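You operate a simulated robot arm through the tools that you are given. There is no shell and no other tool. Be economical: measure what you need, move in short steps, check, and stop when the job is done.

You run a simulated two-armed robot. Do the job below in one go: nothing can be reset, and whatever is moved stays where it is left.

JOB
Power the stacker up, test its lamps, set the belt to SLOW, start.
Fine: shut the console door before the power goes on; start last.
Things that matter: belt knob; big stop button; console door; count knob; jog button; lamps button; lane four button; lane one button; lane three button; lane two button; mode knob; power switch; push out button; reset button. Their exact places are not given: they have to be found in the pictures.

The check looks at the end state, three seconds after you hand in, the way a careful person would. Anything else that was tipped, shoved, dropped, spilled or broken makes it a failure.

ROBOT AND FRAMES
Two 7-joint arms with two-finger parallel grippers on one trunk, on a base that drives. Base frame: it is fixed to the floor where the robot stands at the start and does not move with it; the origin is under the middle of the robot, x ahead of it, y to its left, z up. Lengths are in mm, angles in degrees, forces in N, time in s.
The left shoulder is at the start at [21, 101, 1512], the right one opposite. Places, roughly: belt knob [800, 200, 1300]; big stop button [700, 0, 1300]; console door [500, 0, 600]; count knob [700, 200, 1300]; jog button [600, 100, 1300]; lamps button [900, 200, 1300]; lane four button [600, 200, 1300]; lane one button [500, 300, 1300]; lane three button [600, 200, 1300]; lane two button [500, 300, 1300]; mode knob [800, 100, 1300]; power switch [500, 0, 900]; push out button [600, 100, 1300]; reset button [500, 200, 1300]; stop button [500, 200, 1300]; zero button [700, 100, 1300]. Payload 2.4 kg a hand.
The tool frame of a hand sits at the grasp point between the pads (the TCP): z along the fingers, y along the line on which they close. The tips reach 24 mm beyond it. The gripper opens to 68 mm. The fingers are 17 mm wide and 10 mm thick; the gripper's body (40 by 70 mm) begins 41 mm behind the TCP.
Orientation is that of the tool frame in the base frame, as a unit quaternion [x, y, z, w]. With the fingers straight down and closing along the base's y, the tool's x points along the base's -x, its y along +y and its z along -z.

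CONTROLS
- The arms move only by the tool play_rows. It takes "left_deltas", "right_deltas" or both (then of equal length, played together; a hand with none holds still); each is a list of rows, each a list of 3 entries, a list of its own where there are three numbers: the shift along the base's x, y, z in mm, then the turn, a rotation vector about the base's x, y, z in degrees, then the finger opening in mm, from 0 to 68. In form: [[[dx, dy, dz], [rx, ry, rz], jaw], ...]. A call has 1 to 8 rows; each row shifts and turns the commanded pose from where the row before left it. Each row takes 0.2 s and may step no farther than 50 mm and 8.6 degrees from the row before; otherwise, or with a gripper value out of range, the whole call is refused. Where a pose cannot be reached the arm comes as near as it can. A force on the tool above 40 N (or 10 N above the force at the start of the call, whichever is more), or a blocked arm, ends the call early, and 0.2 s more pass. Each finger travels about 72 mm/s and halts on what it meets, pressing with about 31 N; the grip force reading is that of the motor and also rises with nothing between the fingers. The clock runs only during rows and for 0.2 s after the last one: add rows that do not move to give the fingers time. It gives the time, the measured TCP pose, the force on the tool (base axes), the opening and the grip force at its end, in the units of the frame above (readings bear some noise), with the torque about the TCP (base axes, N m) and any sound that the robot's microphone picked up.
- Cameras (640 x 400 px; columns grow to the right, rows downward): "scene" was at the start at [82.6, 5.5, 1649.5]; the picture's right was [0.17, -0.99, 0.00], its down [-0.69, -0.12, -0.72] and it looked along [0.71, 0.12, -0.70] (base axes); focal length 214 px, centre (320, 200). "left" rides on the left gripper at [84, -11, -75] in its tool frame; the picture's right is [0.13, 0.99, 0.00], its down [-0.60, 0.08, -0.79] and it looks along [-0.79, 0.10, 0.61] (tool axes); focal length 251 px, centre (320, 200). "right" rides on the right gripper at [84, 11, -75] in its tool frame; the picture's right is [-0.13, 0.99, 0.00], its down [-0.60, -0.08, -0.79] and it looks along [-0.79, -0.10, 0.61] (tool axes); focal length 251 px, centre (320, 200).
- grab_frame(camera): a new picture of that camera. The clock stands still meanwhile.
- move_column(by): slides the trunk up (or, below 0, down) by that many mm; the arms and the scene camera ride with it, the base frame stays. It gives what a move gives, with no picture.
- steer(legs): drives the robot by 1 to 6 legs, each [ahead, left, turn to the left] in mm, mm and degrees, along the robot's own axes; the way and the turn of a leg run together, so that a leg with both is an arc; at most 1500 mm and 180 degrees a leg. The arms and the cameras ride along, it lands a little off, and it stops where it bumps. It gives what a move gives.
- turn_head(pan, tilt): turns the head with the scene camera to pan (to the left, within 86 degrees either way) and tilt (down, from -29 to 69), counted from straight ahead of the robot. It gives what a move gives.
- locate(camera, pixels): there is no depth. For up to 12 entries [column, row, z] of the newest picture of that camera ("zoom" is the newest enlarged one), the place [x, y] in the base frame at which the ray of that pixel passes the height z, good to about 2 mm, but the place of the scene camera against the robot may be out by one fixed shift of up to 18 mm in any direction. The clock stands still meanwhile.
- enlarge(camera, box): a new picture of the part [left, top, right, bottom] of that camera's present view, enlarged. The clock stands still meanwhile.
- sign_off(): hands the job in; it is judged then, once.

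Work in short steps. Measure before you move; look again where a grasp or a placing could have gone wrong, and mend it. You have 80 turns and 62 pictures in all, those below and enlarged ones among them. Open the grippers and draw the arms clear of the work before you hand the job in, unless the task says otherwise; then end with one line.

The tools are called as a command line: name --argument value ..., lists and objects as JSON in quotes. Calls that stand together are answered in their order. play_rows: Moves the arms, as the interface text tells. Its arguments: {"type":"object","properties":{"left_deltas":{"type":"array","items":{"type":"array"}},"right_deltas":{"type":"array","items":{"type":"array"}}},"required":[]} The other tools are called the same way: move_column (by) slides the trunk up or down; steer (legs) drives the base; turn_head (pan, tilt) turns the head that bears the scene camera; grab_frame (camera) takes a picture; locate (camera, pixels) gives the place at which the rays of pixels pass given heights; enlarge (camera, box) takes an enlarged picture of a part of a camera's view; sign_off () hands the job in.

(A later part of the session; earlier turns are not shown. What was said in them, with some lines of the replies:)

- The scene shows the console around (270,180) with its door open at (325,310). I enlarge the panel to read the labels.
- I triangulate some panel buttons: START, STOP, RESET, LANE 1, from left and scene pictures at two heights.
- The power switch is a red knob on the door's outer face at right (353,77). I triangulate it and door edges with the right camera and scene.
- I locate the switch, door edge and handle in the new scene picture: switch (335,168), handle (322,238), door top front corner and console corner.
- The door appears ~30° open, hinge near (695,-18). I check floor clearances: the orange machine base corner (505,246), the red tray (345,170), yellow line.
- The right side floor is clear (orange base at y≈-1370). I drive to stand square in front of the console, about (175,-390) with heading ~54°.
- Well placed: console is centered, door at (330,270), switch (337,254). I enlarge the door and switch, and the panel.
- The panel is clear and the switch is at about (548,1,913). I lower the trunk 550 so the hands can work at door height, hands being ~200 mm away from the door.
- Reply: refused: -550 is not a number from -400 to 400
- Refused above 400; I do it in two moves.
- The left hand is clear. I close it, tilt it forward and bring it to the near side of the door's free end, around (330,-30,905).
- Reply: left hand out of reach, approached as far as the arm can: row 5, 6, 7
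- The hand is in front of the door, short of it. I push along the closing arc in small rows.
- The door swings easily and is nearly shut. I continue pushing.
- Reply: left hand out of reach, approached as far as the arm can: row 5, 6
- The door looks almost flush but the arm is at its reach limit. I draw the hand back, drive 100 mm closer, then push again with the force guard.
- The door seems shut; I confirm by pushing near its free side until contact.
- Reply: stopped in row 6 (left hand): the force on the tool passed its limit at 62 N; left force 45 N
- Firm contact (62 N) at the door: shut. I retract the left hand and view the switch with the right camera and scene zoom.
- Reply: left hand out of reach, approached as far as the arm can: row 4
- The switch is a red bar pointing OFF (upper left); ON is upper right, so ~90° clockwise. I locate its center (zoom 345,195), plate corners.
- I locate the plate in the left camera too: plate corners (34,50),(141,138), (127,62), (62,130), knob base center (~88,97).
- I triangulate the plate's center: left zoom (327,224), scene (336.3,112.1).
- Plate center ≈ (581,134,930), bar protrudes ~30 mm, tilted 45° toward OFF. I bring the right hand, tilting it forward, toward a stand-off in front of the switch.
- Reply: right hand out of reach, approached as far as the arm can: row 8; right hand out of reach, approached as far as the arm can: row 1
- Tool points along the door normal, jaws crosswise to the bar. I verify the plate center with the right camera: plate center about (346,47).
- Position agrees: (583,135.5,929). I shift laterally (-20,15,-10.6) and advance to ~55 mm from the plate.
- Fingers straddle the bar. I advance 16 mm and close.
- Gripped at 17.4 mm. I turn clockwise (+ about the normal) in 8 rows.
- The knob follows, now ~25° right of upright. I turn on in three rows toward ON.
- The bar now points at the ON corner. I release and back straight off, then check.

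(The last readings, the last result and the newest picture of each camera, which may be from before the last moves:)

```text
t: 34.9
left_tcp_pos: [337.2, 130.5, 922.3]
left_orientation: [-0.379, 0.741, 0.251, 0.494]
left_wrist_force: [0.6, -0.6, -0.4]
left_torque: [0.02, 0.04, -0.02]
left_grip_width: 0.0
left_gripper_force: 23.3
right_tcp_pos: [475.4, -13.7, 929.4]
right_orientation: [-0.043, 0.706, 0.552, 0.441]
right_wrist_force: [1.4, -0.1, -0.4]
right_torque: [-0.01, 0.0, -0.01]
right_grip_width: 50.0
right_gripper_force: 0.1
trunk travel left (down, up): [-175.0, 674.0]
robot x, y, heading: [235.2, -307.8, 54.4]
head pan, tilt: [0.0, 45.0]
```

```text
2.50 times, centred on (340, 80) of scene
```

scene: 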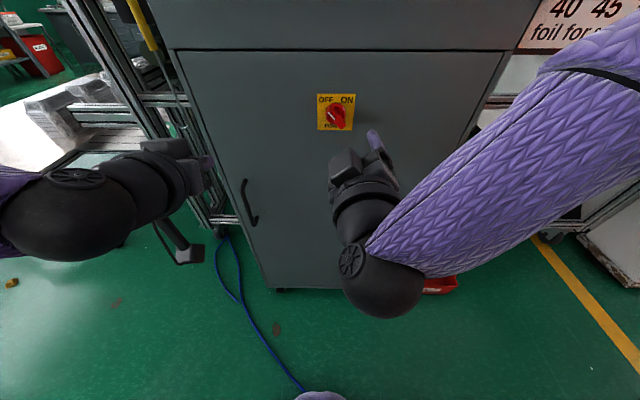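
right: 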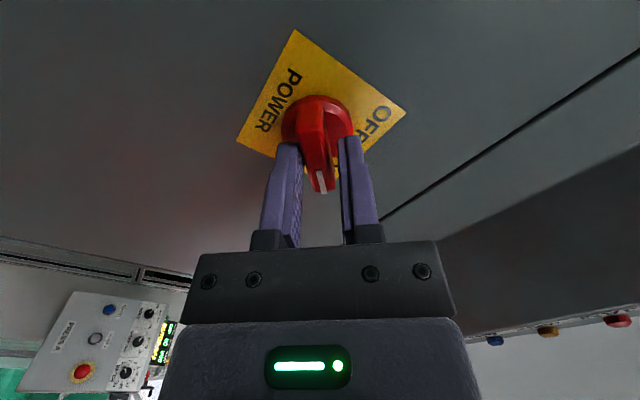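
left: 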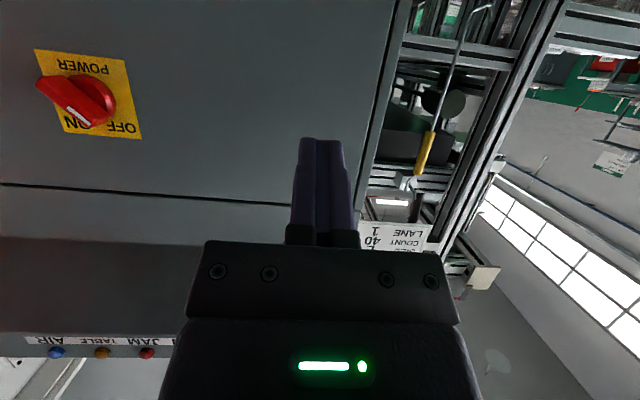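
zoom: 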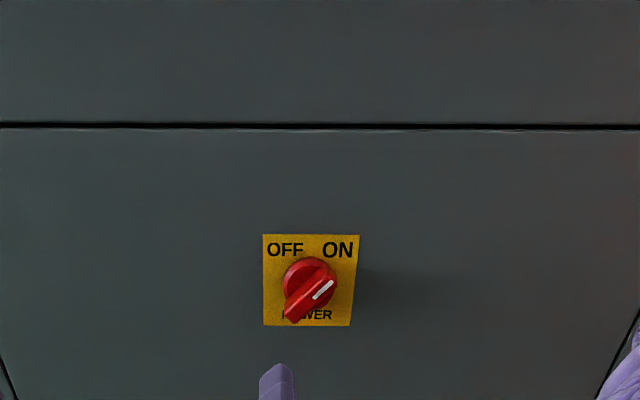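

Power is ON, door flush. Now I raise the trunk back up, with the hands clear of the panel overhang.

play_rows --left_deltas '[[[-23, -32, 0], [0, 0, 0], 0], [[-23, -32, 0], [0, 0, 0], 0]]' --right_deltas '[[[-12, -16, 0], [0, 0, 0], 20], [[-12, -16, 0], [0, 0, 0], 0]]'

move_column --by 400

move_column --by 200

grab_frame --camera "scene"

```text
t: 35.5
left_tcp_pos: [333.3, 131.7, 927.2]
left_orientation: [-0.379, 0.741, 0.251, 0.493]
left_wrist_force: [0.1, -0.2, 0.3]
left_torque: [0.02, -0.02, 0.0]
left_grip_width: 0.0
left_gripper_force: 23.5
left hand out of reach, approached as far as the arm can: row 1, 2
right_tcp_pos: [444.6, -27.3, 926.2]
right_orientation: [-0.042, 0.706, 0.553, 0.441]
right_wrist_force: [-0.7, 0.3, -0.2]
right_torque: [0.04, 0.01, -0.01]
right_grip_width: 0.1
right_gripper_force: 20.0
right hand out of reach, approached as far as the arm can: row 1, 2
trunk travel left (down, up): [-175.0, 674.0]
robot x, y, heading: [236.0, -306.7, 54.1]
head pan, tilt: [0.0, 45.0]
```

```text
t: 39.4
left_tcp_pos: [334.4, 131.0, 1327.1]
left_orientation: [-0.379, 0.741, 0.252, 0.494]
left_wrist_force: [0.6, -0.3, -0.1]
left_torque: [-0.01, 0.0, -0.03]
left_grip_width: 0.0
left_gripper_force: 24.0
right_tcp_pos: [445.4, -26.5, 1326.6]
right_orientation: [-0.044, 0.705, 0.554, 0.44]
right_wrist_force: [-0.2, -0.6, -0.8]
right_torque: [0.01, -0.01, 0.03]
right_grip_width: 0.0
right_gripper_force: 24.0
trunk travel left (down, up): [-575.0, 274.0]
robot x, y, heading: [235.0, -309.7, 54.4]
head pan, tilt: [0.0, 45.0]
```

```text
t: 41.5
left_tcp_pos: [335.0, 132.1, 1527.1]
left_orientation: [-0.38, 0.741, 0.252, 0.493]
left_wrist_force: [-0.7, 0.1, -1.3]
left_torque: [-0.02, 0.03, -0.02]
left_grip_width: 0.0
left_gripper_force: 23.8
right_tcp_pos: [444.9, -27.0, 1527.0]
right_orientation: [-0.042, 0.706, 0.552, 0.441]
right_wrist_force: [-0.4, 0.2, -0.2]
right_torque: [-0.02, 0.02, -0.02]
right_grip_width: 0.3
right_gripper_force: 23.8
trunk travel left (down, up): [-775.0, 75.0]
robot x, y, heading: [238.6, -307.0, 54.5]
head pan, tilt: [0.0, 45.0]
```

```text
28 pictures are left
```

scene: 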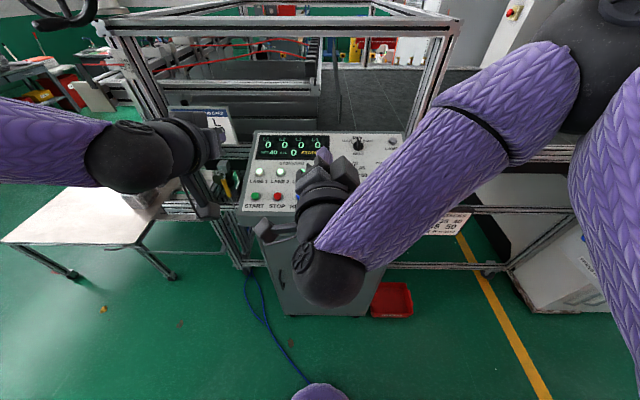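

Display is lit: power is on. Before driving closer I check where the frame posts stand (foot near (243,250), job card (215,120)) relative to the left hand.

locate --camera "scene" --pixels '[[243, 250, 0], [243, 250, 100], [200, 150, 1100], [200, 150, 1200], [240, 125, 1250], [110, 25, 1700], [110, 25, 1800]]'

grab_frame --camera "left"

```text
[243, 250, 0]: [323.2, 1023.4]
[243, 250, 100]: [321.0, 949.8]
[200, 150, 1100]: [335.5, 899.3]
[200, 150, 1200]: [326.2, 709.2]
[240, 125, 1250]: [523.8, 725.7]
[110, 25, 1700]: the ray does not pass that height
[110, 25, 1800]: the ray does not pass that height
```

```text
27 pictures are left
```

left: 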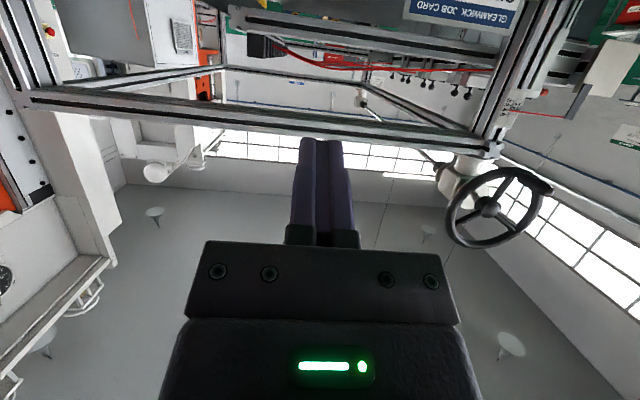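

The frame is far behind (y>700). I drive 200 ahead and 60 right.

steer --legs '[[0, -60, 0], [120, 0, 0]]'

steer --legs '[[80, 0, 0]]'

grab_frame --camera "scene"

```text
t: 43.4
left_tcp_pos: [454.5, 197.4, 1527.8]
left_orientation: [-0.38, 0.741, 0.252, 0.493]
left_wrist_force: [0.4, 0.7, 0.2]
left_torque: [-0.01, -0.03, -0.03]
left_grip_width: 0.2
left_gripper_force: 23.2
right_tcp_pos: [564.4, 39.1, 1527.2]
right_orientation: [-0.043, 0.706, 0.552, 0.441]
right_wrist_force: [-0.9, -0.1, -0.2]
right_torque: [-0.04, -0.01, -0.01]
right_grip_width: 0.1
right_gripper_force: 23.7
trunk travel left (down, up): [-775.0, 75.0]
robot x, y, heading: [356.1, -246.5, 54.3]
head pan, tilt: [0.0, 45.0]
```

```text
t: 44.4
left_tcp_pos: [502.6, 263.1, 1526.6]
left_orientation: [-0.379, 0.741, 0.252, 0.494]
left_wrist_force: [1.1, -0.2, 0.6]
left_torque: [0.04, -0.07, -0.03]
left_grip_width: 0.1
left_gripper_force: 23.6
right_tcp_pos: [612.5, 104.3, 1527.1]
right_orientation: [-0.042, 0.706, 0.552, 0.441]
right_wrist_force: [0.6, 0.2, -0.8]
right_torque: [-0.02, -0.02, 0.03]
right_grip_width: 0.0
right_gripper_force: 23.8
trunk travel left (down, up): [-775.0, 75.0]
robot x, y, heading: [403.6, -177.8, 54.5]
head pan, tilt: [0.0, 45.0]
```

```text
26 pictures are left
```

scene: 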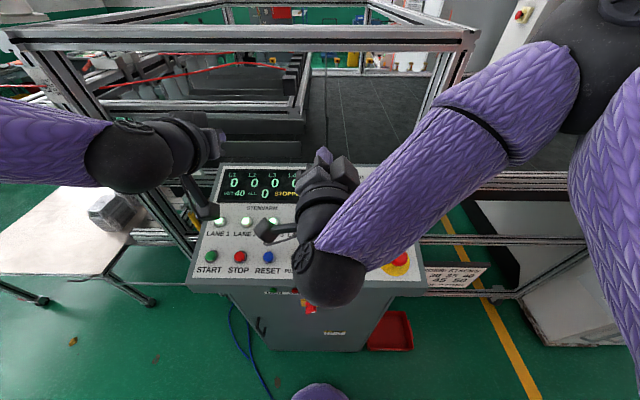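

Console reads STOPPED, set 40. I un-roll the right hand and tilt it downward while shifting right, to look at the panel's right half.

play_rows --right_deltas '[[[0, 0, 5], [-4.9, -6.8, 0], 0], [[0, 0, 5], [-4.9, -6.8, 0], 0], [[0, 0, 5], [-4.9, -6.8, 0], 0], [[0, 0, 5], [-4.9, -6.8, 0], 0], [[0, 0, 5], [-4.9, -6.8, 0], 0], [[0, 0, 0], [-3.2, -4.4, 0], 0]]'

play_rows --right_deltas '[[[11, -8, 0], [-6.95, 4.95, 0], 0], [[11, -8, 0], [-6.95, 4.95, 0], 0], [[11, -8, 0], [-6.95, 4.95, 0], 0], [[11, -8, 0], [-6.95, 4.95, 0], 0], [[11, -8, 0], [-6.95, 4.95, 0], 0], [[11, -8, 0], [-6.95, 4.95, 0], 0], [[11, -8, 0], [-6.95, 4.95, 0], 0]]'

grab_frame --camera "right"

enlarge --camera "scene" --box '[190, 150, 430, 300]'

```text
t: 45.8
left_tcp_pos: [501.4, 261.7, 1527.8]
left_orientation: [-0.379, 0.741, 0.252, 0.494]
left_wrist_force: [0.2, -0.2, 0.1]
left_torque: [-0.01, 0.04, 0.01]
left_grip_width: 0.1
left_gripper_force: 23.6
right_tcp_pos: [611.2, 102.7, 1552.7]
right_orientation: [-0.323, 0.633, 0.326, 0.624]
right_wrist_force: [-0.2, -0.5, 0.0]
right_torque: [0.04, 0.03, -0.03]
right_grip_width: 0.0
right_gripper_force: 24.4
trunk travel left (down, up): [-775.0, 75.0]
robot x, y, heading: [400.8, -180.0, 54.3]
head pan, tilt: [0.0, 45.0]
```

```text
t: 47.4
left_tcp_pos: [502.4, 262.3, 1527.7]
left_orientation: [-0.379, 0.741, 0.252, 0.494]
left_wrist_force: [0.4, 0.0, 0.4]
left_torque: [0.01, 0.02, -0.01]
left_grip_width: 0.1
left_gripper_force: 23.6
right_tcp_pos: [689.5, 47.0, 1551.3]
right_orientation: [-0.438, 0.862, 0.119, 0.226]
right_wrist_force: [0.6, -1.0, 0.5]
right_torque: [0.01, 0.0, 0.0]
right_grip_width: 0.0
right_gripper_force: 23.2
trunk travel left (down, up): [-775.0, 75.0]
robot x, y, heading: [402.1, -172.1, 54.4]
head pan, tilt: [0.0, 45.0]
```

```text
25 pictures are left
```

right: 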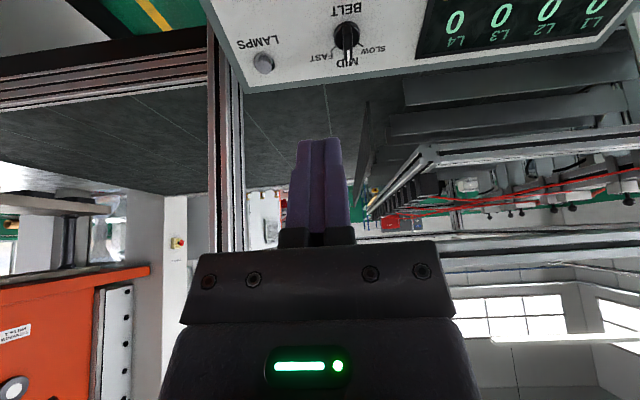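

```text
2.67 times, centred on (310, 225) of scene
```

zoom: 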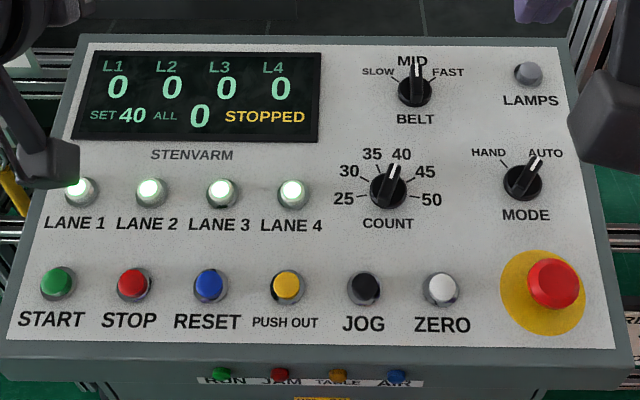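

Belt is at MID pointing up; SLOW is up-left. I triangulate LAMPS, BELT and START using both cameras.

locate --camera "right" --pixels '[[263, 62, 1300], [263, 62, 1340], [347, 38, 1300], [347, 38, 1340], [610, 36, 1300], [249, 92, 1300], [249, 92, 1340]]'

locate --camera "zoom" --pixels '[[528, 73, 1300], [528, 73, 1340], [414, 90, 1300], [414, 90, 1340], [57, 282, 1258], [572, 38, 1300], [572, 38, 1340]]'

```text
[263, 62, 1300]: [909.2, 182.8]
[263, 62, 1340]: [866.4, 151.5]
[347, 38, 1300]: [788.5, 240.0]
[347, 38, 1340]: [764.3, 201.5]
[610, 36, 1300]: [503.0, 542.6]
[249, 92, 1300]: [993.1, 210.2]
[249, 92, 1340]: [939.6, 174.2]
```

```text
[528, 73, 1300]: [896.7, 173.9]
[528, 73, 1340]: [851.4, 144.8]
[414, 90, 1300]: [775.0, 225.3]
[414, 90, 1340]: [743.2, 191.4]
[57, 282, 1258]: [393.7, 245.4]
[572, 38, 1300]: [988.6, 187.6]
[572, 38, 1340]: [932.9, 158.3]
```

Estimated: LAMPS (882,166,1323), BELT (777,222,1318), panel slope ~17°. I move the right hand to hover ~60 mm above LAMPS.

play_rows --right_deltas '[[[29, 16, -25], [0, 0, 0], 0], [[29, 16, -25], [0, 0, 0], 0], [[29, 16, -25], [0, 0, 0], 0], [[29, 16, -25], [0, 0, 0], 0], [[29, 16, -25], [0, 0, 0], 0], [[30, 15, -25], [0, 0, 0], 0]]'

grab_frame --camera "right"

enlarge --camera "scene" --box '[300, 120, 460, 260]'

```text
t: 48.8
left_tcp_pos: [502.0, 262.1, 1528.2]
left_orientation: [-0.379, 0.741, 0.252, 0.494]
left_wrist_force: [0.6, 0.0, 0.1]
left_torque: [0.0, 0.01, 0.0]
left_grip_width: 0.1
left_gripper_force: 23.4
right_tcp_pos: [864.1, 144.3, 1401.5]
right_orientation: [-0.44, 0.861, 0.119, 0.228]
right_wrist_force: [-0.5, 0.3, -0.5]
right_torque: [-0.05, 0.01, -0.02]
right_grip_width: 0.0
right_gripper_force: 23.3
trunk travel left (down, up): [-775.0, 75.0]
robot x, y, heading: [401.7, -175.2, 54.5]
head pan, tilt: [0.0, 45.0]
```

```text
23 pictures are left
```

right: 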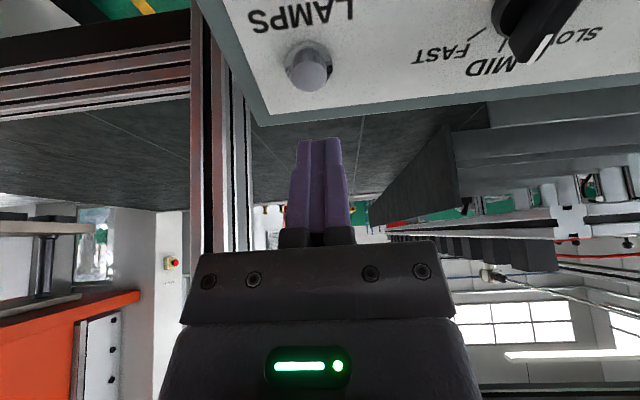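

```text
2.86 times, centred on (380, 190) of scene
```

zoom: 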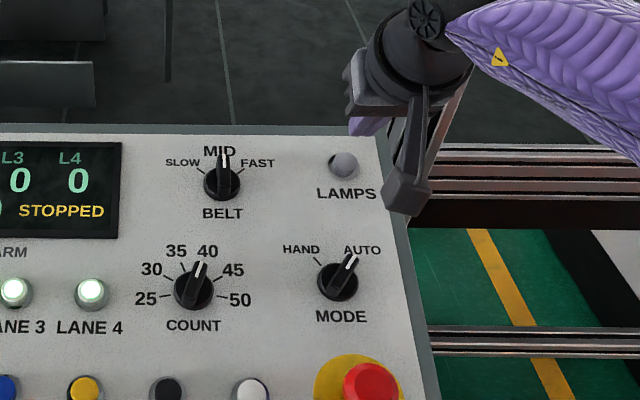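

Reachable. I re-triangulate from this closer view: LAMPS top (308,70), base; BELT (~520,20).

locate --camera "right" --pixels '[[310, 72, 1310], [310, 72, 1320], [310, 72, 1330], [262, 125, 1310], [262, 125, 1330], [308, 65, 1315], [500, 15, 1320], [440, 66, 1315]]'

```text
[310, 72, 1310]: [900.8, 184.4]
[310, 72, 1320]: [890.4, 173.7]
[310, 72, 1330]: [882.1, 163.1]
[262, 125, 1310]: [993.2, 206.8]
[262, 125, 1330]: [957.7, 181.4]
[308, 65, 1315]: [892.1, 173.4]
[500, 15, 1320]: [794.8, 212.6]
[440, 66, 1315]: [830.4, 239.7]
```

LAMPS top ≈ (886,169,1325). I shift slightly and descend along the panel normal to just above it.

play_rows --right_deltas '[[[5, 1, 0], [0, 0, 0], 0], [[2.1, 2.9, -11.5], [0, 0, 0], 0], [[2.1, 2.9, -11.5], [0, 0, 0], 0], [[2.1, 2.9, -11.5], [0, 0, 0], 0], [[1.6, 2.1, -8.6], [0, 0, 0], 0], [[0, 0, 0], [0, 0, 0], 0]]'

enlarge --camera "right" --box '[240, 50, 400, 150]'

enlarge --camera "scene" --box '[340, 150, 440, 220]'

```text
t: 50.2
left_tcp_pos: [501.4, 261.8, 1528.1]
left_orientation: [-0.379, 0.74, 0.253, 0.494]
left_wrist_force: [-0.2, -0.7, 0.8]
left_torque: [0.0, 0.03, 0.03]
left_grip_width: 0.1
left_gripper_force: 23.0
right_tcp_pos: [875.7, 153.8, 1358.8]
right_orientation: [-0.439, 0.861, 0.12, 0.227]
right_wrist_force: [-0.1, 0.1, -0.5]
right_torque: [0.06, 0.0, 0.0]
right_grip_width: 0.0
right_gripper_force: 23.4
trunk travel left (down, up): [-775.0, 75.0]
robot x, y, heading: [404.4, -176.4, 54.5]
head pan, tilt: [0.0, 45.0]
```

```text
4.00 times, centred on (320, 100) of right
```

zoom: 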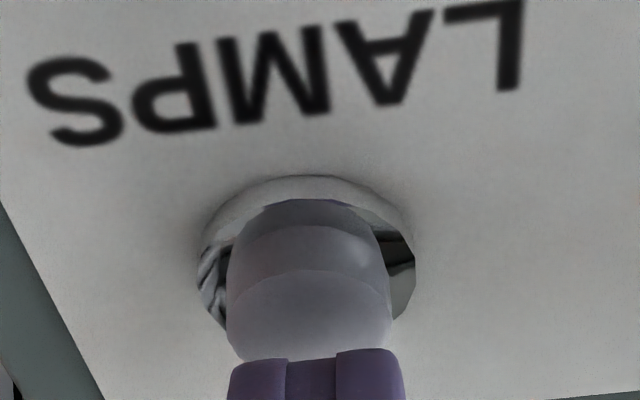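

```text
5.71 times, centred on (390, 185) of scene
```

zoom: 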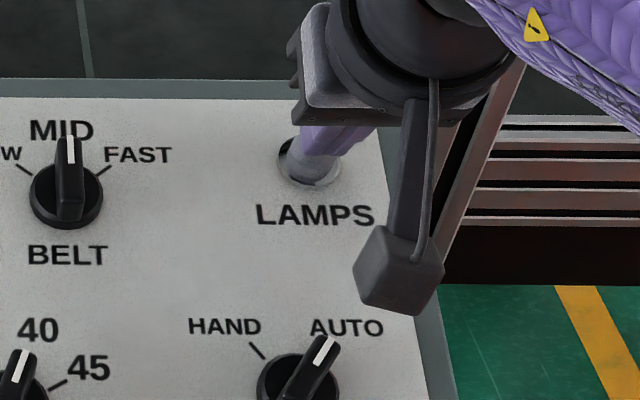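

Tip is right above the button. I press in small steps with a slight shift back.

play_rows --right_deltas '[[[-1.5, -2, -2], [0, 0, 0], 0], [[0.7, 1, -4], [0, 0, 0], 0], [[0.7, 1, -4], [0, 0, 0], 0], [[0.7, 1, -4], [0, 0, 0], 0], [[0.4, 0.5, -2], [0, 0, 0], 0]]'

enlarge --camera "scene" --box '[190, 150, 430, 300]'

```text
t: 51.4
left_tcp_pos: [502.7, 261.3, 1528.8]
left_orientation: [-0.378, 0.741, 0.251, 0.495]
left_wrist_force: [0.1, -0.3, -0.1]
left_torque: [0.03, -0.01, -0.04]
left_grip_width: 0.0
left_gripper_force: 23.4
right_tcp_pos: [876.6, 154.4, 1342.7]
right_orientation: [-0.439, 0.861, 0.12, 0.228]
right_wrist_force: [1.0, -0.2, 2.3]
right_torque: [0.02, -0.01, -0.02]
right_grip_width: 0.0
right_gripper_force: 22.9
trunk travel left (down, up): [-775.0, 75.0]
robot x, y, heading: [399.9, -178.2, 54.3]
head pan, tilt: [0.0, 45.0]
heard: click
```

```text
2.67 times, centred on (310, 225) of scene
```

zoom: 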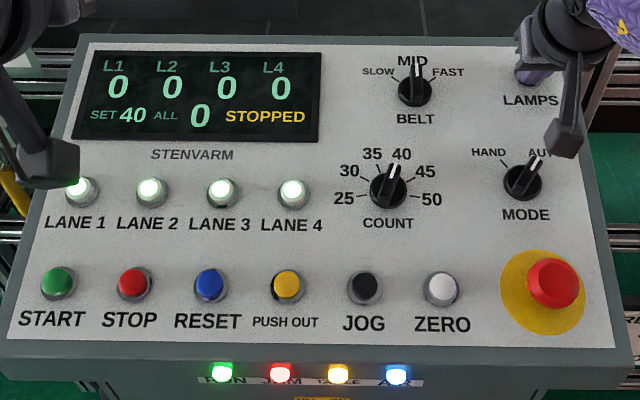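

Click heard and all four lamps lit: test done. I hold briefly, lift off, and open the jaws while moving back above the panel.

play_rows --right_deltas '[[[0, 0, 0], [0, 0, 0], 0], [[0, 0, 0], [0, 0, 0], 0], [[-3, -4, 17], [0, 0, 0], 0], [[-5, -7, 28], [0, 0, 0], 0], [[-5, -7, 28], [0, 0, 0], 40], [[-35, 15, 8], [0, 0, 0], 40], [[-35, 15, 0], [0, 0, 0], 40], [[-23, 17, 0], [0, 0, 0], 40]]'

grab_frame --camera "right"

enlarge --camera "scene" --box '[190, 150, 430, 300]'

```text
t: 53.2
left_tcp_pos: [500.3, 262.1, 1528.9]
left_orientation: [-0.379, 0.741, 0.252, 0.494]
left_wrist_force: [0.2, -0.6, 0.3]
left_torque: [0.04, 0.01, -0.04]
left_grip_width: 0.3
left_gripper_force: 23.7
right_tcp_pos: [768.8, 184.4, 1421.6]
right_orientation: [-0.439, 0.861, 0.119, 0.228]
right_wrist_force: [-0.1, 0.0, 0.0]
right_torque: [0.0, -0.05, 0.01]
right_grip_width: 40.0
right_gripper_force: 0.1
trunk travel left (down, up): [-775.0, 75.0]
robot x, y, heading: [400.1, -176.1, 54.6]
head pan, tilt: [0.0, 45.0]
```

```text
18 pictures are left
```

right: 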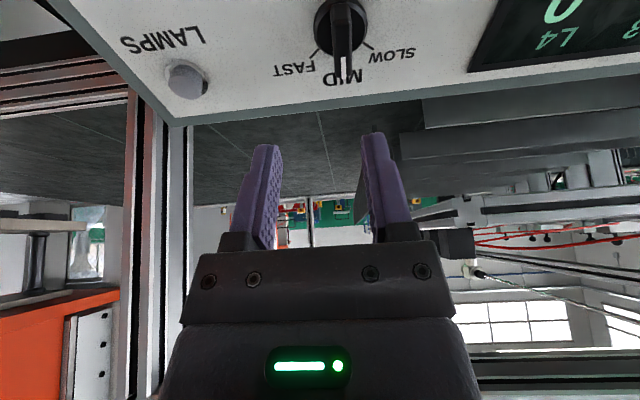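

```text
2.67 times, centred on (310, 225) of scene
```

zoom: 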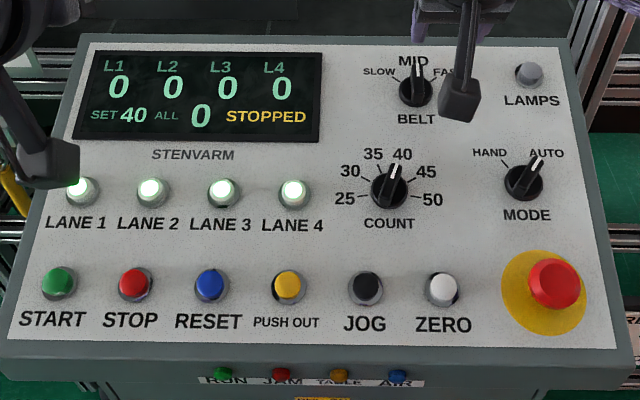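

I locate the BELT knob: base center (341,27), bar tip (342,58); LAMPS (187,80) as a check.

locate --camera "right" --pixels '[[187, 78, 1322], [341, 27, 1305], [341, 27, 1315], [341, 27, 1325], [342, 8, 1320], [343, 58, 1330], [316, 52, 1315], [366, 47, 1315]]'

```text
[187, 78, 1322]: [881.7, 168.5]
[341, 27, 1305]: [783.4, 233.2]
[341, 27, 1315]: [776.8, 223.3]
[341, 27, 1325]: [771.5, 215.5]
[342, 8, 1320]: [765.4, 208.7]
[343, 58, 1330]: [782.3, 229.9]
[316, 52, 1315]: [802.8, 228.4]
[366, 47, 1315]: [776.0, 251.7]
```

BELT knob axis ≈ (779,227) at the surface. I move to ~45 mm above grip height, jaws astride the bar.

play_rows --right_deltas '[[[-6, 20.4, 0], [0, 0, 0], 40], [[0, 0, -20], [0, 0, 0], 40], [[0, 0, -19.6], [0, 0, 0], 40], [[0, 0, 0], [0, 0, 0], 40]]'

grab_frame --camera "right"

```text
t: 54.2
left_tcp_pos: [501.4, 262.8, 1528.7]
left_orientation: [-0.378, 0.741, 0.252, 0.495]
left_wrist_force: [-1.0, 0.1, -0.4]
left_torque: [-0.02, 0.01, -0.01]
left_grip_width: 0.0
left_gripper_force: 23.9
right_tcp_pos: [763.8, 204.7, 1382.6]
right_orientation: [-0.439, 0.861, 0.12, 0.226]
right_wrist_force: [-0.7, -0.1, -1.3]
right_torque: [0.02, -0.03, -0.01]
right_grip_width: 39.8
right_gripper_force: 0.1
trunk travel left (down, up): [-775.0, 75.0]
robot x, y, heading: [404.8, -173.6, 54.5]
head pan, tilt: [0.0, 45.0]
```

```text
16 pictures are left
```

right: 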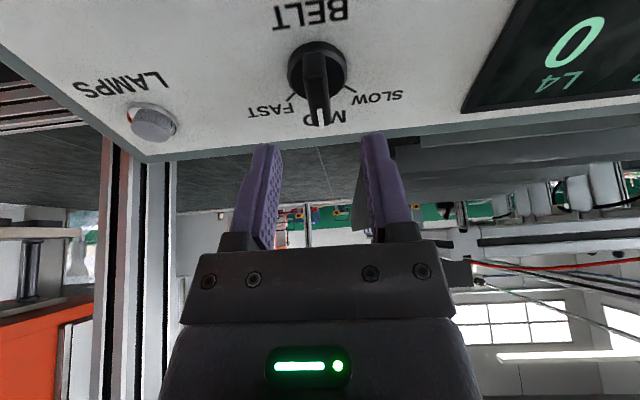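

Centered between fingers. I verify the axis and descend 33 mm of the 45.

locate --camera "right" --pixels '[[317, 70, 1312], [320, 122, 1330], [314, 52, 1325]]'

play_rows --right_deltas '[[[2, 2.6, -10.5], [0, 0, 0], 40], [[2, 2.6, -10.5], [0, 0, 0], 40], [[2, 2.6, -10.5], [0, 0, 0], 40], [[0, 0, 0], [0, 0, 0], 40]]'

enlarge --camera "right" --box '[220, 60, 420, 240]'

```text
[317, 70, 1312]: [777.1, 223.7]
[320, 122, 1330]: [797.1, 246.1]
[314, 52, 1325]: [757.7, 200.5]
```

```text
t: 55.2
left_tcp_pos: [502.5, 262.2, 1528.9]
left_orientation: [-0.379, 0.741, 0.251, 0.494]
left_wrist_force: [-0.2, -0.2, 0.1]
left_torque: [0.01, 0.01, 0.01]
left_grip_width: 0.3
left_gripper_force: 23.4
right_tcp_pos: [771.6, 212.0, 1352.0]
right_orientation: [-0.438, 0.861, 0.12, 0.228]
right_wrist_force: [0.5, 0.7, -0.2]
right_torque: [-0.01, 0.01, 0.02]
right_grip_width: 40.3
right_gripper_force: 0.1
trunk travel left (down, up): [-775.0, 75.0]
robot x, y, heading: [404.5, -176.0, 54.4]
head pan, tilt: [0.0, 45.0]
```

```text
2.22 times, centred on (320, 150) of right
```

zoom: 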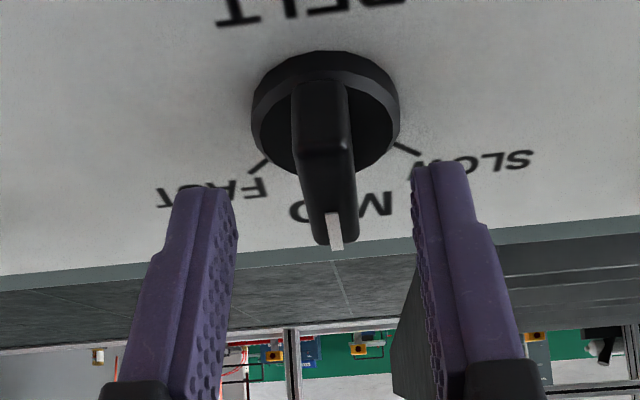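

Good alignment. I descend 11 mm more and close on the bar.

play_rows --right_deltas '[[[1.0, 1.4, -5.2], [0, 0, 0], 40], [[0.8, 1.0, -5.2], [0, 0, 0], 40], [[0, 0, 0], [0, 0, 0], 5], [[0, 0, 0], [0, 0, 0], 5], [[0, 0, 0], [0, 0, 0], 5]]'

enlarge --camera "right" --box '[220, 60, 420, 240]'

```text
t: 56.4
left_tcp_pos: [499.8, 263.1, 1528.1]
left_orientation: [-0.38, 0.741, 0.252, 0.493]
left_wrist_force: [0.9, 0.4, -0.3]
left_torque: [0.0, 0.02, -0.01]
left_grip_width: 0.0
left_gripper_force: 23.5
right_tcp_pos: [772.1, 216.1, 1342.3]
right_orientation: [-0.439, 0.861, 0.119, 0.228]
right_wrist_force: [-4.0, 2.8, -0.3]
right_torque: [-0.13, -0.34, -0.11]
right_grip_width: 11.8
right_gripper_force: 32.4
trunk travel left (down, up): [-775.0, 75.0]
robot x, y, heading: [400.6, -176.4, 54.2]
head pan, tilt: [0.0, 45.0]
```

```text
2.22 times, centred on (320, 150) of right
```

zoom: 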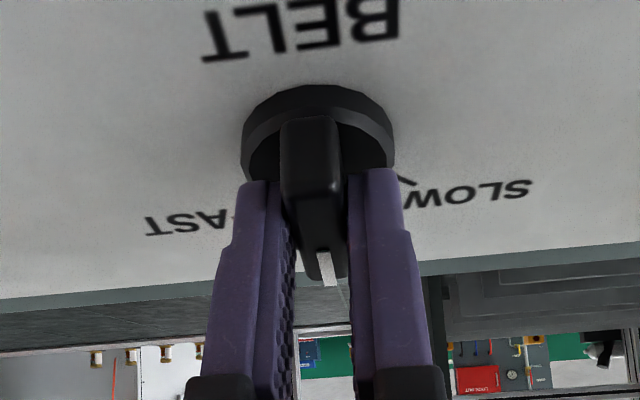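

Gripped (11.8 mm). I turn counter-clockwise about the panel normal, ~48°.

play_rows --right_deltas '[[[0, 0, 0], [-1.4, -1.9, 7.64], 5], [[0, 0, 0], [-1.4, -1.9, 7.64], 5], [[0, 0, 0], [-1.4, -1.9, 7.64], 5], [[0, 0, 0], [-1.4, -1.9, 7.64], 5], [[0, 0, 0], [-1.4, -1.9, 7.64], 5], [[0, 0, 0], [-1.4, -1.9, 7.64], 5], [[0, 0, 0], [0, 0, 0], 5]]'

enlarge --camera "scene" --box '[270, 140, 430, 240]'

```text
t: 58.0
left_tcp_pos: [502.6, 260.6, 1527.7]
left_orientation: [-0.379, 0.742, 0.251, 0.493]
left_wrist_force: [-0.3, 0.2, -0.8]
left_torque: [0.02, -0.01, -0.03]
left_grip_width: 0.1
left_gripper_force: 24.1
right_tcp_pos: [773.4, 215.6, 1342.5]
right_orientation: [-0.641, 0.726, 0.107, 0.226]
right_wrist_force: [6.1, 5.6, 16.6]
right_torque: [-0.03, -0.42, -0.12]
right_grip_width: 12.0
right_gripper_force: 32.5
right hand out of reach, approached as far as the arm can: row 4, 5, 6
trunk travel left (down, up): [-775.0, 75.0]
robot x, y, heading: [402.7, -182.1, 54.4]
head pan, tilt: [0.0, 45.0]
```

```text
4.00 times, centred on (350, 190) of scene
```

zoom: 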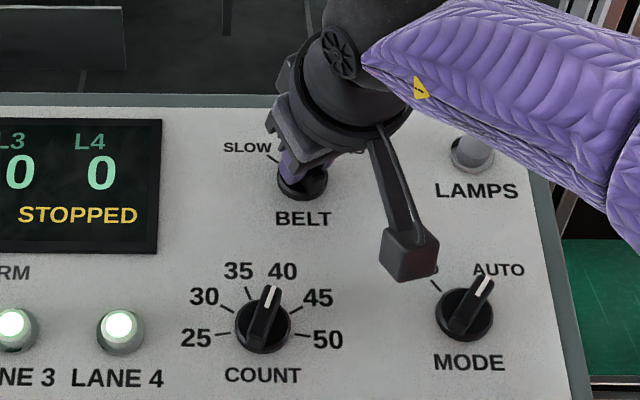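

The wrist reached its limit at ~27°. I release, lift off and look where the knob settles.

play_rows --right_deltas '[[[0, 0, 0], [0, 0, 0], 36], [[0, 0, 0], [0, 0, 0], 36], [[-2, -3, 12], [0, 0, 0], 36], [[-5, -7, 28], [0, 0, 0], 36], [[-10, -20, 15], [1.4, 1.9, -7.64], 36], [[-10, -20, 15], [1.4, 1.9, -7.64], 20], [[0, -15, 10], [1.4, 1.9, -7.64], 0], [[0, 0, 0], [0.7, 1, -3.9], 0]]'

enlarge --camera "scene" --box '[270, 140, 430, 240]'

```text
t: 59.8
left_tcp_pos: [501.2, 262.6, 1527.4]
left_orientation: [-0.379, 0.741, 0.251, 0.494]
left_wrist_force: [0.0, 0.7, -0.2]
left_torque: [0.01, 0.02, 0.03]
left_grip_width: 0.1
left_gripper_force: 23.3
right_tcp_pos: [747.2, 150.5, 1422.1]
right_orientation: [-0.437, 0.862, 0.12, 0.227]
right_wrist_force: [0.0, -0.1, -0.3]
right_torque: [0.0, 0.0, -0.01]
right_grip_width: 0.0
right_gripper_force: 24.1
trunk travel left (down, up): [-775.0, 75.0]
robot x, y, heading: [403.5, -179.0, 54.5]
head pan, tilt: [0.0, 45.0]
```

```text
4.00 times, centred on (350, 190) of scene
```

zoom: 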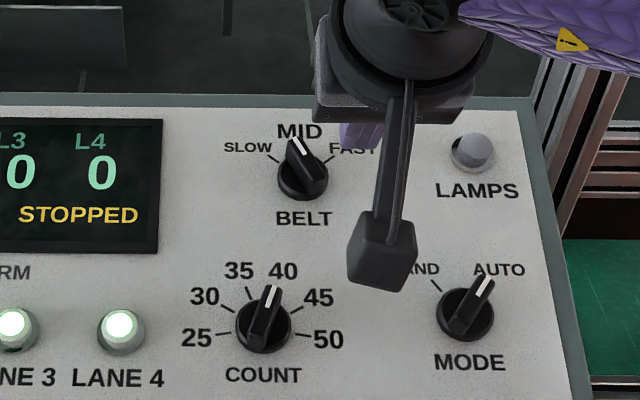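

Knob stays at ~25°; SLOW tick at ~54°. I'll nudge the pointer end leftward with the closed fingertips: approach right of the pointer end, descend, then push left stepwise.

play_rows --right_deltas '[[[23.4, 25.7, -13], [0, 0, 0], 0], [[23.4, 25.8, -14], [0, 0, 0], 0], [[3, 4, -16], [0, 0, 0], 0], [[3, 4, -16], [0, 0, 0], 0], [[2.75, 3.9, -15.7], [0, 0, 0], 0], [[0, 0, 0], [0, 0, 0], 0]]'

enlarge --camera "right" --box '[220, 60, 420, 240]'

```text
t: 61.2
left_tcp_pos: [502.2, 260.3, 1527.9]
left_orientation: [-0.379, 0.741, 0.252, 0.494]
left_wrist_force: [0.6, 0.8, -0.1]
left_torque: [-0.01, -0.02, -0.01]
left_grip_width: 0.4
left_gripper_force: 23.7
right_tcp_pos: [802.1, 214.0, 1347.4]
right_orientation: [-0.438, 0.861, 0.121, 0.228]
right_wrist_force: [-0.6, 0.3, 0.1]
right_torque: [0.02, 0.01, 0.0]
right_grip_width: 0.1
right_gripper_force: 23.4
trunk travel left (down, up): [-775.0, 75.0]
robot x, y, heading: [399.5, -179.1, 54.5]
head pan, tilt: [0.0, 45.0]
```

```text
2.22 times, centred on (320, 150) of right
```

zoom: 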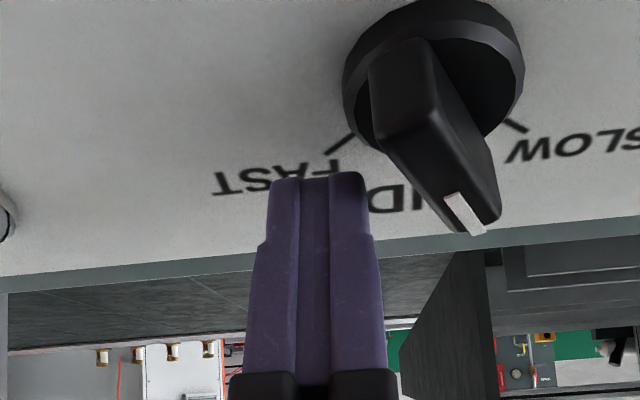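

The tip stands right of the pointer end. I push left in steps.

play_rows --right_deltas '[[[-6.5, 4.7, 0], [0, 0, 0], 0], [[-4, 2.9, 0], [0, 0, 0], 0], [[-2.4, 1.8, 0], [0, 0, 0], 0], [[-2.4, 1.8, 0], [0, 0, 0], 0], [[-1.6, 1.2, 0], [0, 0, 0], 0], [[0, 0, 0], [0, 0, 0], 0]]'

enlarge --camera "right" --box '[220, 60, 420, 240]'

```text
t: 62.6
left_tcp_pos: [506.5, 259.9, 1528.4]
left_orientation: [-0.378, 0.742, 0.252, 0.493]
left_wrist_force: [0.6, -0.6, 0.0]
left_torque: [-0.02, -0.01, -0.03]
left_grip_width: 0.0
left_gripper_force: 23.5
right_tcp_pos: [790.2, 223.8, 1346.9]
right_orientation: [-0.436, 0.862, 0.12, 0.227]
right_wrist_force: [16.1, -7.6, -0.7]
right_torque: [-0.1, -0.16, 0.0]
right_grip_width: 0.2
right_gripper_force: 24.1
trunk travel left (down, up): [-775.0, 75.0]
robot x, y, heading: [402.8, -180.3, 54.6]
head pan, tilt: [0.0, 45.0]
```

```text
2.22 times, centred on (320, 150) of right
```

zoom: 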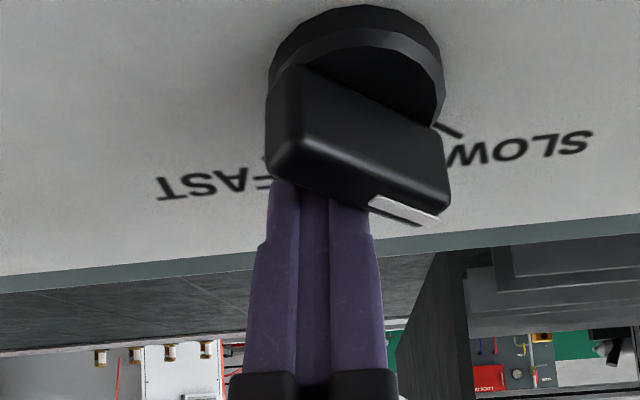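

The bar swung near SLOW with resistance (~17 N). I back off and check.

play_rows --right_deltas '[[[6, -4.3, 0], [0, 0, 0], 0], [[-2, -3, 15], [0, 0, 0], 0], [[-5, -7, 30], [0, 0, 0], 0], [[-10, -20, 30], [0, 0, 0], 0], [[20, -35, 10], [0, 0, 0], 0], [[20, -35, 0], [0, 0, 0], 0]]'

enlarge --camera "scene" --box '[270, 140, 430, 240]'

```text
t: 64.0
left_tcp_pos: [502.0, 260.7, 1527.3]
left_orientation: [-0.379, 0.741, 0.253, 0.494]
left_wrist_force: [0.1, -0.7, -0.7]
left_torque: [0.05, 0.0, 0.01]
left_grip_width: 0.0
left_gripper_force: 23.2
right_tcp_pos: [816.3, 119.2, 1433.0]
right_orientation: [-0.437, 0.862, 0.12, 0.227]
right_wrist_force: [0.1, -0.5, 0.2]
right_torque: [0.01, 0.02, 0.0]
right_grip_width: 0.1
right_gripper_force: 23.8
trunk travel left (down, up): [-775.0, 75.0]
robot x, y, heading: [406.6, -177.6, 54.7]
head pan, tilt: [0.0, 45.0]
```

```text
4.00 times, centred on (350, 190) of scene
```

zoom: 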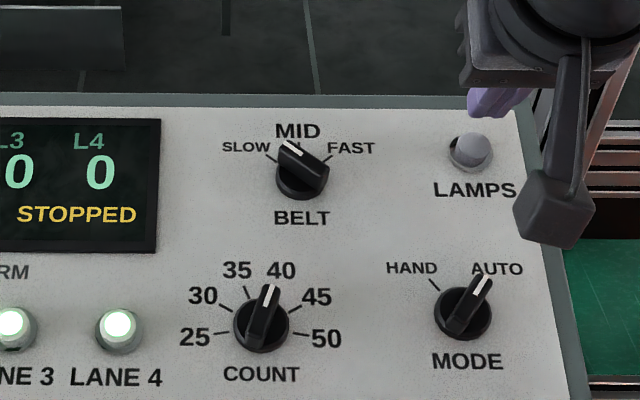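

Pointer angle (~57°) matches the SLOW tick (~54°). Now START with the left hand: tilt down and hover ~110 mm above START at (398,259,1258).

play_rows --left_deltas '[[[-26, -8, -10], [-6.5, 4.7, 0], 0], [[-26, -8, -25], [-6.5, 4.7, 0], 0], [[-26, -8, -34], [-6.5, 4.7, 0], 0], [[-26, -8, -35], [-6.5, 4.7, 0], 0], [[-27, -8, -35], [0, 0, 0], 0], [[0, 0, 0], [0, 0, 0], 0]]'

grab_frame --camera "left"

```text
t: 65.4
left_tcp_pos: [369.3, 221.7, 1390.0]
left_orientation: [-0.435, 0.848, 0.138, 0.269]
left_wrist_force: [1.0, 0.3, -0.3]
left_torque: [0.01, 0.03, 0.02]
left_grip_width: 0.2
left_gripper_force: 23.7
right_tcp_pos: [816.2, 120.5, 1433.6]
right_orientation: [-0.437, 0.862, 0.12, 0.228]
right_wrist_force: [0.7, -0.2, 0.2]
right_torque: [0.0, 0.01, 0.01]
right_grip_width: 0.2
right_gripper_force: 23.4
trunk travel left (down, up): [-775.0, 75.0]
robot x, y, heading: [405.1, -180.7, 54.4]
head pan, tilt: [0.0, 45.0]
```

```text
8 pictures are left
```

left: 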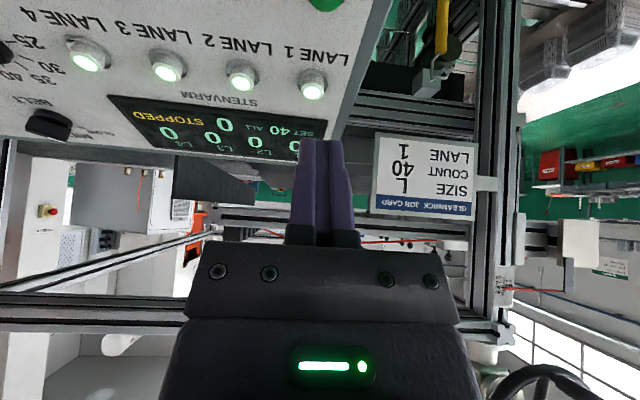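

START shows at the top edge (328,2), LANE 1 at (312,85). I check their places.

locate --camera "left" --pixels '[[328, 2, 1258], [312, 85, 1284], [240, 73, 1284]]'

```text
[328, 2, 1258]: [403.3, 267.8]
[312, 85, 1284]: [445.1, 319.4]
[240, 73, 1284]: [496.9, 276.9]
```

Consistent with START ≈ (398.5,258,1258). I descend 85 mm along the normal and look.

play_rows --left_deltas '[[[3.5, 4.7, -19], [0, 0, 0], 0], [[3.5, 4.7, -19], [0, 0, 0], 0], [[3.5, 4.7, -19], [0, 0, 0], 0], [[3.0, 4.0, -16], [0, 0, 0], 0], [[1.8, 2.0, -8], [0, 0, 0], 0], [[0, 0, 0], [0, 0, 0], 0]]'

grab_frame --camera "left"

```text
t: 66.8
left_tcp_pos: [385.9, 241.8, 1308.1]
left_orientation: [-0.433, 0.849, 0.138, 0.27]
left_wrist_force: [0.8, 0.6, 0.1]
left_torque: [0.02, -0.01, 0.0]
left_grip_width: 0.1
left_gripper_force: 24.2
right_tcp_pos: [814.6, 120.8, 1432.9]
right_orientation: [-0.438, 0.861, 0.12, 0.228]
right_wrist_force: [-0.9, -0.3, 0.4]
right_torque: [0.0, -0.03, 0.02]
right_grip_width: 0.0
right_gripper_force: 23.4
trunk travel left (down, up): [-775.0, 75.0]
robot x, y, heading: [398.0, -178.5, 54.3]
head pan, tilt: [0.0, 45.0]
```

```text
7 pictures are left
```

left: 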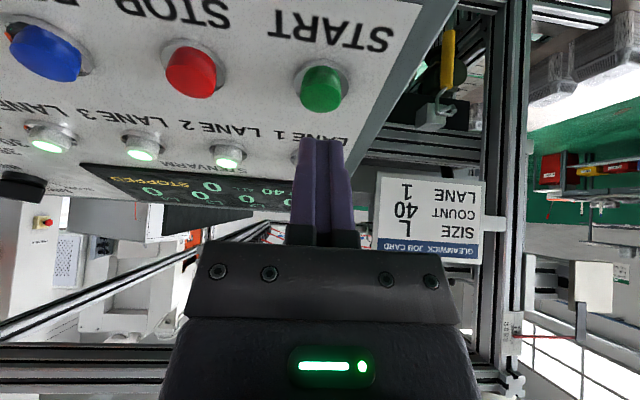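

START's top is at (320,92), tip at (322,140). I locate it.

locate --camera "left" --pixels '[[321, 92, 1255], [321, 92, 1260], [321, 92, 1265]]'

```text
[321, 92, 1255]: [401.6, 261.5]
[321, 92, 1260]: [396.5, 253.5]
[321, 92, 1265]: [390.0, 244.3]
```

START ≈ (398.5,256.7,1258). I descend and press in small steps.

play_rows --left_deltas '[[[1.5, 0, -12], [0, 0, 0], 0], [[2.2, 2.8, -11], [0, 0, 0], 0], [[0.7, 1, -4], [0, 0, 0], 0], [[0.7, 1, -4], [0, 0, 0], 0], [[0.5, 0.7, -3], [0, 0, 0], 0]]'

enlarge --camera "scene" --box '[190, 150, 430, 300]'

```text
t: 68.0
left_tcp_pos: [388.7, 248.7, 1283.3]
left_orientation: [-0.434, 0.849, 0.137, 0.27]
left_wrist_force: [-0.4, -0.4, 0.9]
left_torque: [-0.01, 0.0, 0.0]
left_grip_width: 0.0
left_gripper_force: 23.6
left hand out of reach, approached as far as the arm can: row 4
right_tcp_pos: [815.8, 120.6, 1431.5]
right_orientation: [-0.438, 0.862, 0.12, 0.228]
right_wrist_force: [0.5, 0.0, -0.5]
right_torque: [0.01, 0.04, 0.01]
right_grip_width: 0.1
right_gripper_force: 23.2
trunk travel left (down, up): [-775.0, 75.0]
robot x, y, heading: [402.6, -181.7, 54.7]
head pan, tilt: [0.0, 45.0]
```

```text
2.67 times, centred on (310, 225) of scene
```

zoom: 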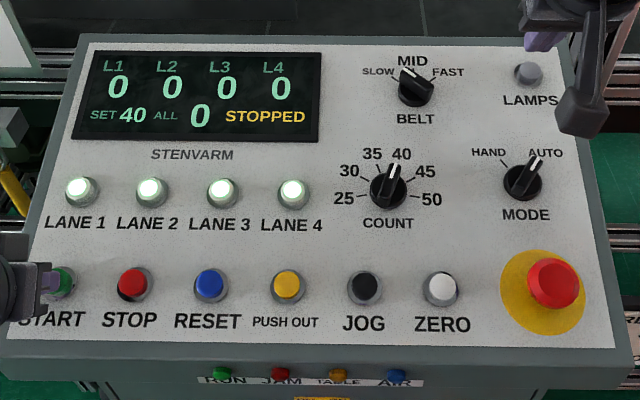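

Reach limit just short of contact. I raise both hands, lower the trunk 60, then press again.

play_rows --left_deltas '[[[-1, -1.5, 35], [0, 0, 0], 0], [[-1, -1.5, 40], [0, 0, 0], 0]]' --right_deltas '[[[0, 0, 25], [0, 0, 0], 0], [[0, 0, 25], [0, 0, 0], 0]]'

move_column --by -60

```text
t: 68.6
left_tcp_pos: [389.7, 245.4, 1356.1]
left_orientation: [-0.434, 0.849, 0.137, 0.269]
left_wrist_force: [-0.2, 0.7, 0.6]
left_torque: [-0.01, -0.01, -0.03]
left_grip_width: 0.1
left_gripper_force: 23.7
right_tcp_pos: [814.4, 119.0, 1480.8]
right_orientation: [-0.439, 0.861, 0.121, 0.228]
right_wrist_force: [0.2, 0.1, 0.5]
right_torque: [0.01, 0.01, 0.01]
right_grip_width: 0.0
right_gripper_force: 23.4
trunk travel left (down, up): [-775.0, 75.0]
robot x, y, heading: [402.2, -181.2, 54.4]
head pan, tilt: [0.0, 45.0]
```

```text
t: 69.6
left_tcp_pos: [388.3, 245.5, 1295.5]
left_orientation: [-0.434, 0.849, 0.137, 0.269]
left_wrist_force: [0.4, 0.4, 0.1]
left_torque: [0.04, -0.02, -0.02]
left_grip_width: 0.1
left_gripper_force: 23.6
right_tcp_pos: [813.3, 121.8, 1422.5]
right_orientation: [-0.438, 0.861, 0.12, 0.228]
right_wrist_force: [-0.1, -0.9, 0.3]
right_torque: [-0.01, -0.03, -0.01]
right_grip_width: 0.1
right_gripper_force: 24.0
trunk travel left (down, up): [-715.0, 135.0]
robot x, y, heading: [405.4, -174.1, 54.2]
head pan, tilt: [0.0, 45.0]
```

Tip ~18 mm above START. I press in small steps.

play_rows --left_deltas '[[[1, 1, -11], [0, 0, 0], 0], [[0.7, 0.7, -4], [0, 0, 0], 0], [[0.6, 0.6, -3], [0, 0, 0], 0], [[0.6, 0.6, -3], [0, 0, 0], 0], [[0, 0, 0], [0, 0, 0], 0]]'

```text
t: 70.8
left_tcp_pos: [390.8, 247.7, 1276.7]
left_orientation: [-0.434, 0.848, 0.139, 0.272]
left_wrist_force: [-4.2, 1.9, 28.3]
left_torque: [0.19, -0.06, 0.07]
left_grip_width: 0.0
left_gripper_force: 23.8
right_tcp_pos: [813.5, 119.1, 1423.4]
right_orientation: [-0.439, 0.861, 0.12, 0.229]
right_wrist_force: [0.1, -0.4, -0.3]
right_torque: [0.02, 0.0, 0.0]
right_grip_width: 0.0
right_gripper_force: 24.0
trunk travel left (down, up): [-715.0, 135.0]
robot x, y, heading: [399.7, -177.7, 54.7]
head pan, tilt: [0.0, 45.0]
heard: click
```

Click heard. I lift straight off and check the display.

play_rows --left_deltas '[[[-1, -1, 10], [0, 0, 0], 0], [[-6, -8, 30], [0, 0, 0], 0], [[-10, -14, 40], [0, 0, 0], 0], [[-10, -14, 40], [0, 0, 0], 0]]'

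enlarge --camera "scene" --box '[190, 150, 430, 300]'

```text
t: 71.8
left_tcp_pos: [364.7, 209.1, 1394.6]
left_orientation: [-0.434, 0.849, 0.137, 0.269]
left_wrist_force: [0.0, 0.9, 0.4]
left_torque: [0.02, -0.01, 0.02]
left_grip_width: 0.3
left_gripper_force: 23.3
right_tcp_pos: [814.6, 120.4, 1422.1]
right_orientation: [-0.437, 0.862, 0.12, 0.228]
right_wrist_force: [0.6, -0.6, -0.3]
right_torque: [0.02, 0.03, -0.01]
right_grip_width: 0.1
right_gripper_force: 23.8
trunk travel left (down, up): [-715.0, 135.0]
robot x, y, heading: [400.1, -174.4, 54.4]
head pan, tilt: [0.0, 45.0]
```

```text
2.67 times, centred on (310, 225) of scene
```

zoom: 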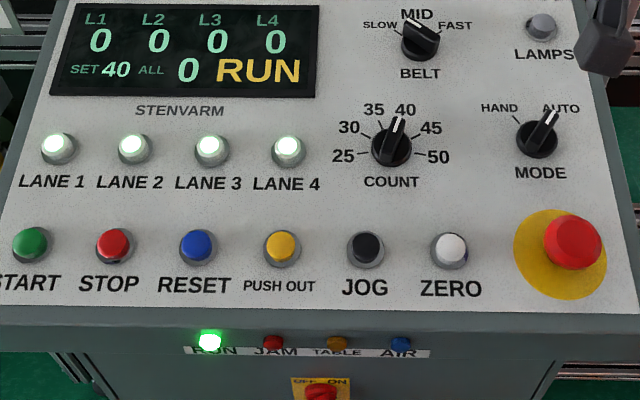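

Display says RUN and the RUN lamp is lit; belt on SLOW. I open the grippers, raise the hands and back away.

play_rows --left_deltas '[[[-10, -14, 20], [0, 0, 0], 60], [[-10, -14, 20], [0, 0, 0], 60], [[0, 0, 0], [0, 0, 0], 60]]' --right_deltas '[[[-20, -28, 30], [0, 0, 0], 60], [[-20, -28, 30], [0, 0, 0], 60], [[0, 0, 0], [0, 0, 0], 60]]'

steer --legs '[[-300, 0, 0]]'

grab_frame --camera "scene"

enlarge --camera "scene" --box '[230, 120, 430, 240]'

```text
t: 72.6
left_tcp_pos: [343.3, 192.5, 1438.2]
left_orientation: [-0.434, 0.848, 0.137, 0.269]
left_wrist_force: [0.1, 0.4, -0.5]
left_torque: [0.0, 0.03, -0.02]
left_grip_width: 59.8
left_gripper_force: 0.0
left hand out of reach, approached as far as the arm can: row 2
right_tcp_pos: [774.2, 67.6, 1482.0]
right_orientation: [-0.438, 0.861, 0.12, 0.226]
right_wrist_force: [0.0, 0.4, -0.6]
right_torque: [0.0, 0.01, 0.02]
right_grip_width: 60.2
right_gripper_force: 0.1
trunk travel left (down, up): [-715.0, 135.0]
robot x, y, heading: [401.5, -179.0, 54.7]
head pan, tilt: [0.0, 45.0]
```

```text
t: 74.6
left_tcp_pos: [169.1, -51.4, 1437.4]
left_orientation: [-0.437, 0.847, 0.138, 0.27]
left_wrist_force: [0.7, -0.2, 0.2]
left_torque: [0.01, 0.03, 0.02]
left_grip_width: 59.9
left_gripper_force: 0.0
right_tcp_pos: [602.0, -172.0, 1483.3]
right_orientation: [-0.441, 0.86, 0.121, 0.227]
right_wrist_force: [0.4, -0.1, -0.6]
right_torque: [0.02, -0.03, -0.03]
right_grip_width: 60.0
right_gripper_force: 0.1
trunk travel left (down, up): [-715.0, 135.0]
robot x, y, heading: [228.9, -420.4, 54.8]
head pan, tilt: [0.0, 45.0]
```

```text
4 pictures are left
```

scene: 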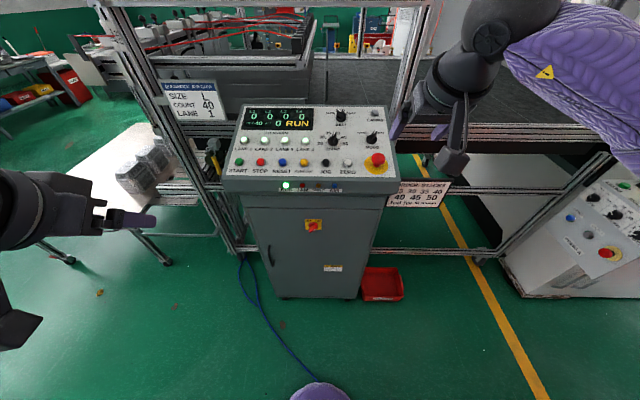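

```text
3.20 times, centred on (330, 180) of scene
```

zoom: 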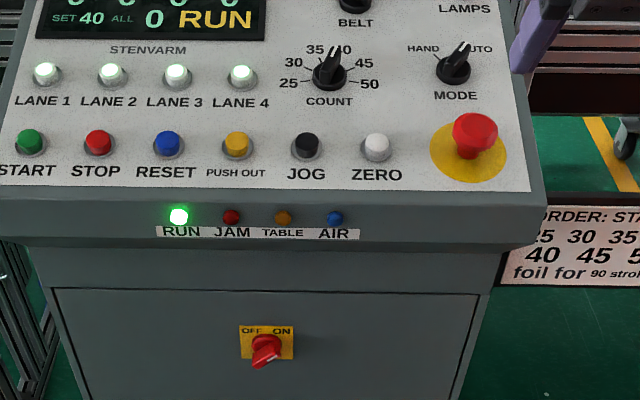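

The door is shut, the power switch is at ON, the display reads RUN, and both hands are clear with their grippers open. I hand in.

sign_off

```text
The job is handed in.
```

The stacker is running: I shut the console door first, then turned the power on, tested the lamps (all four lit), set the belt to SLOW, and pressed START last. The display reads RUN.
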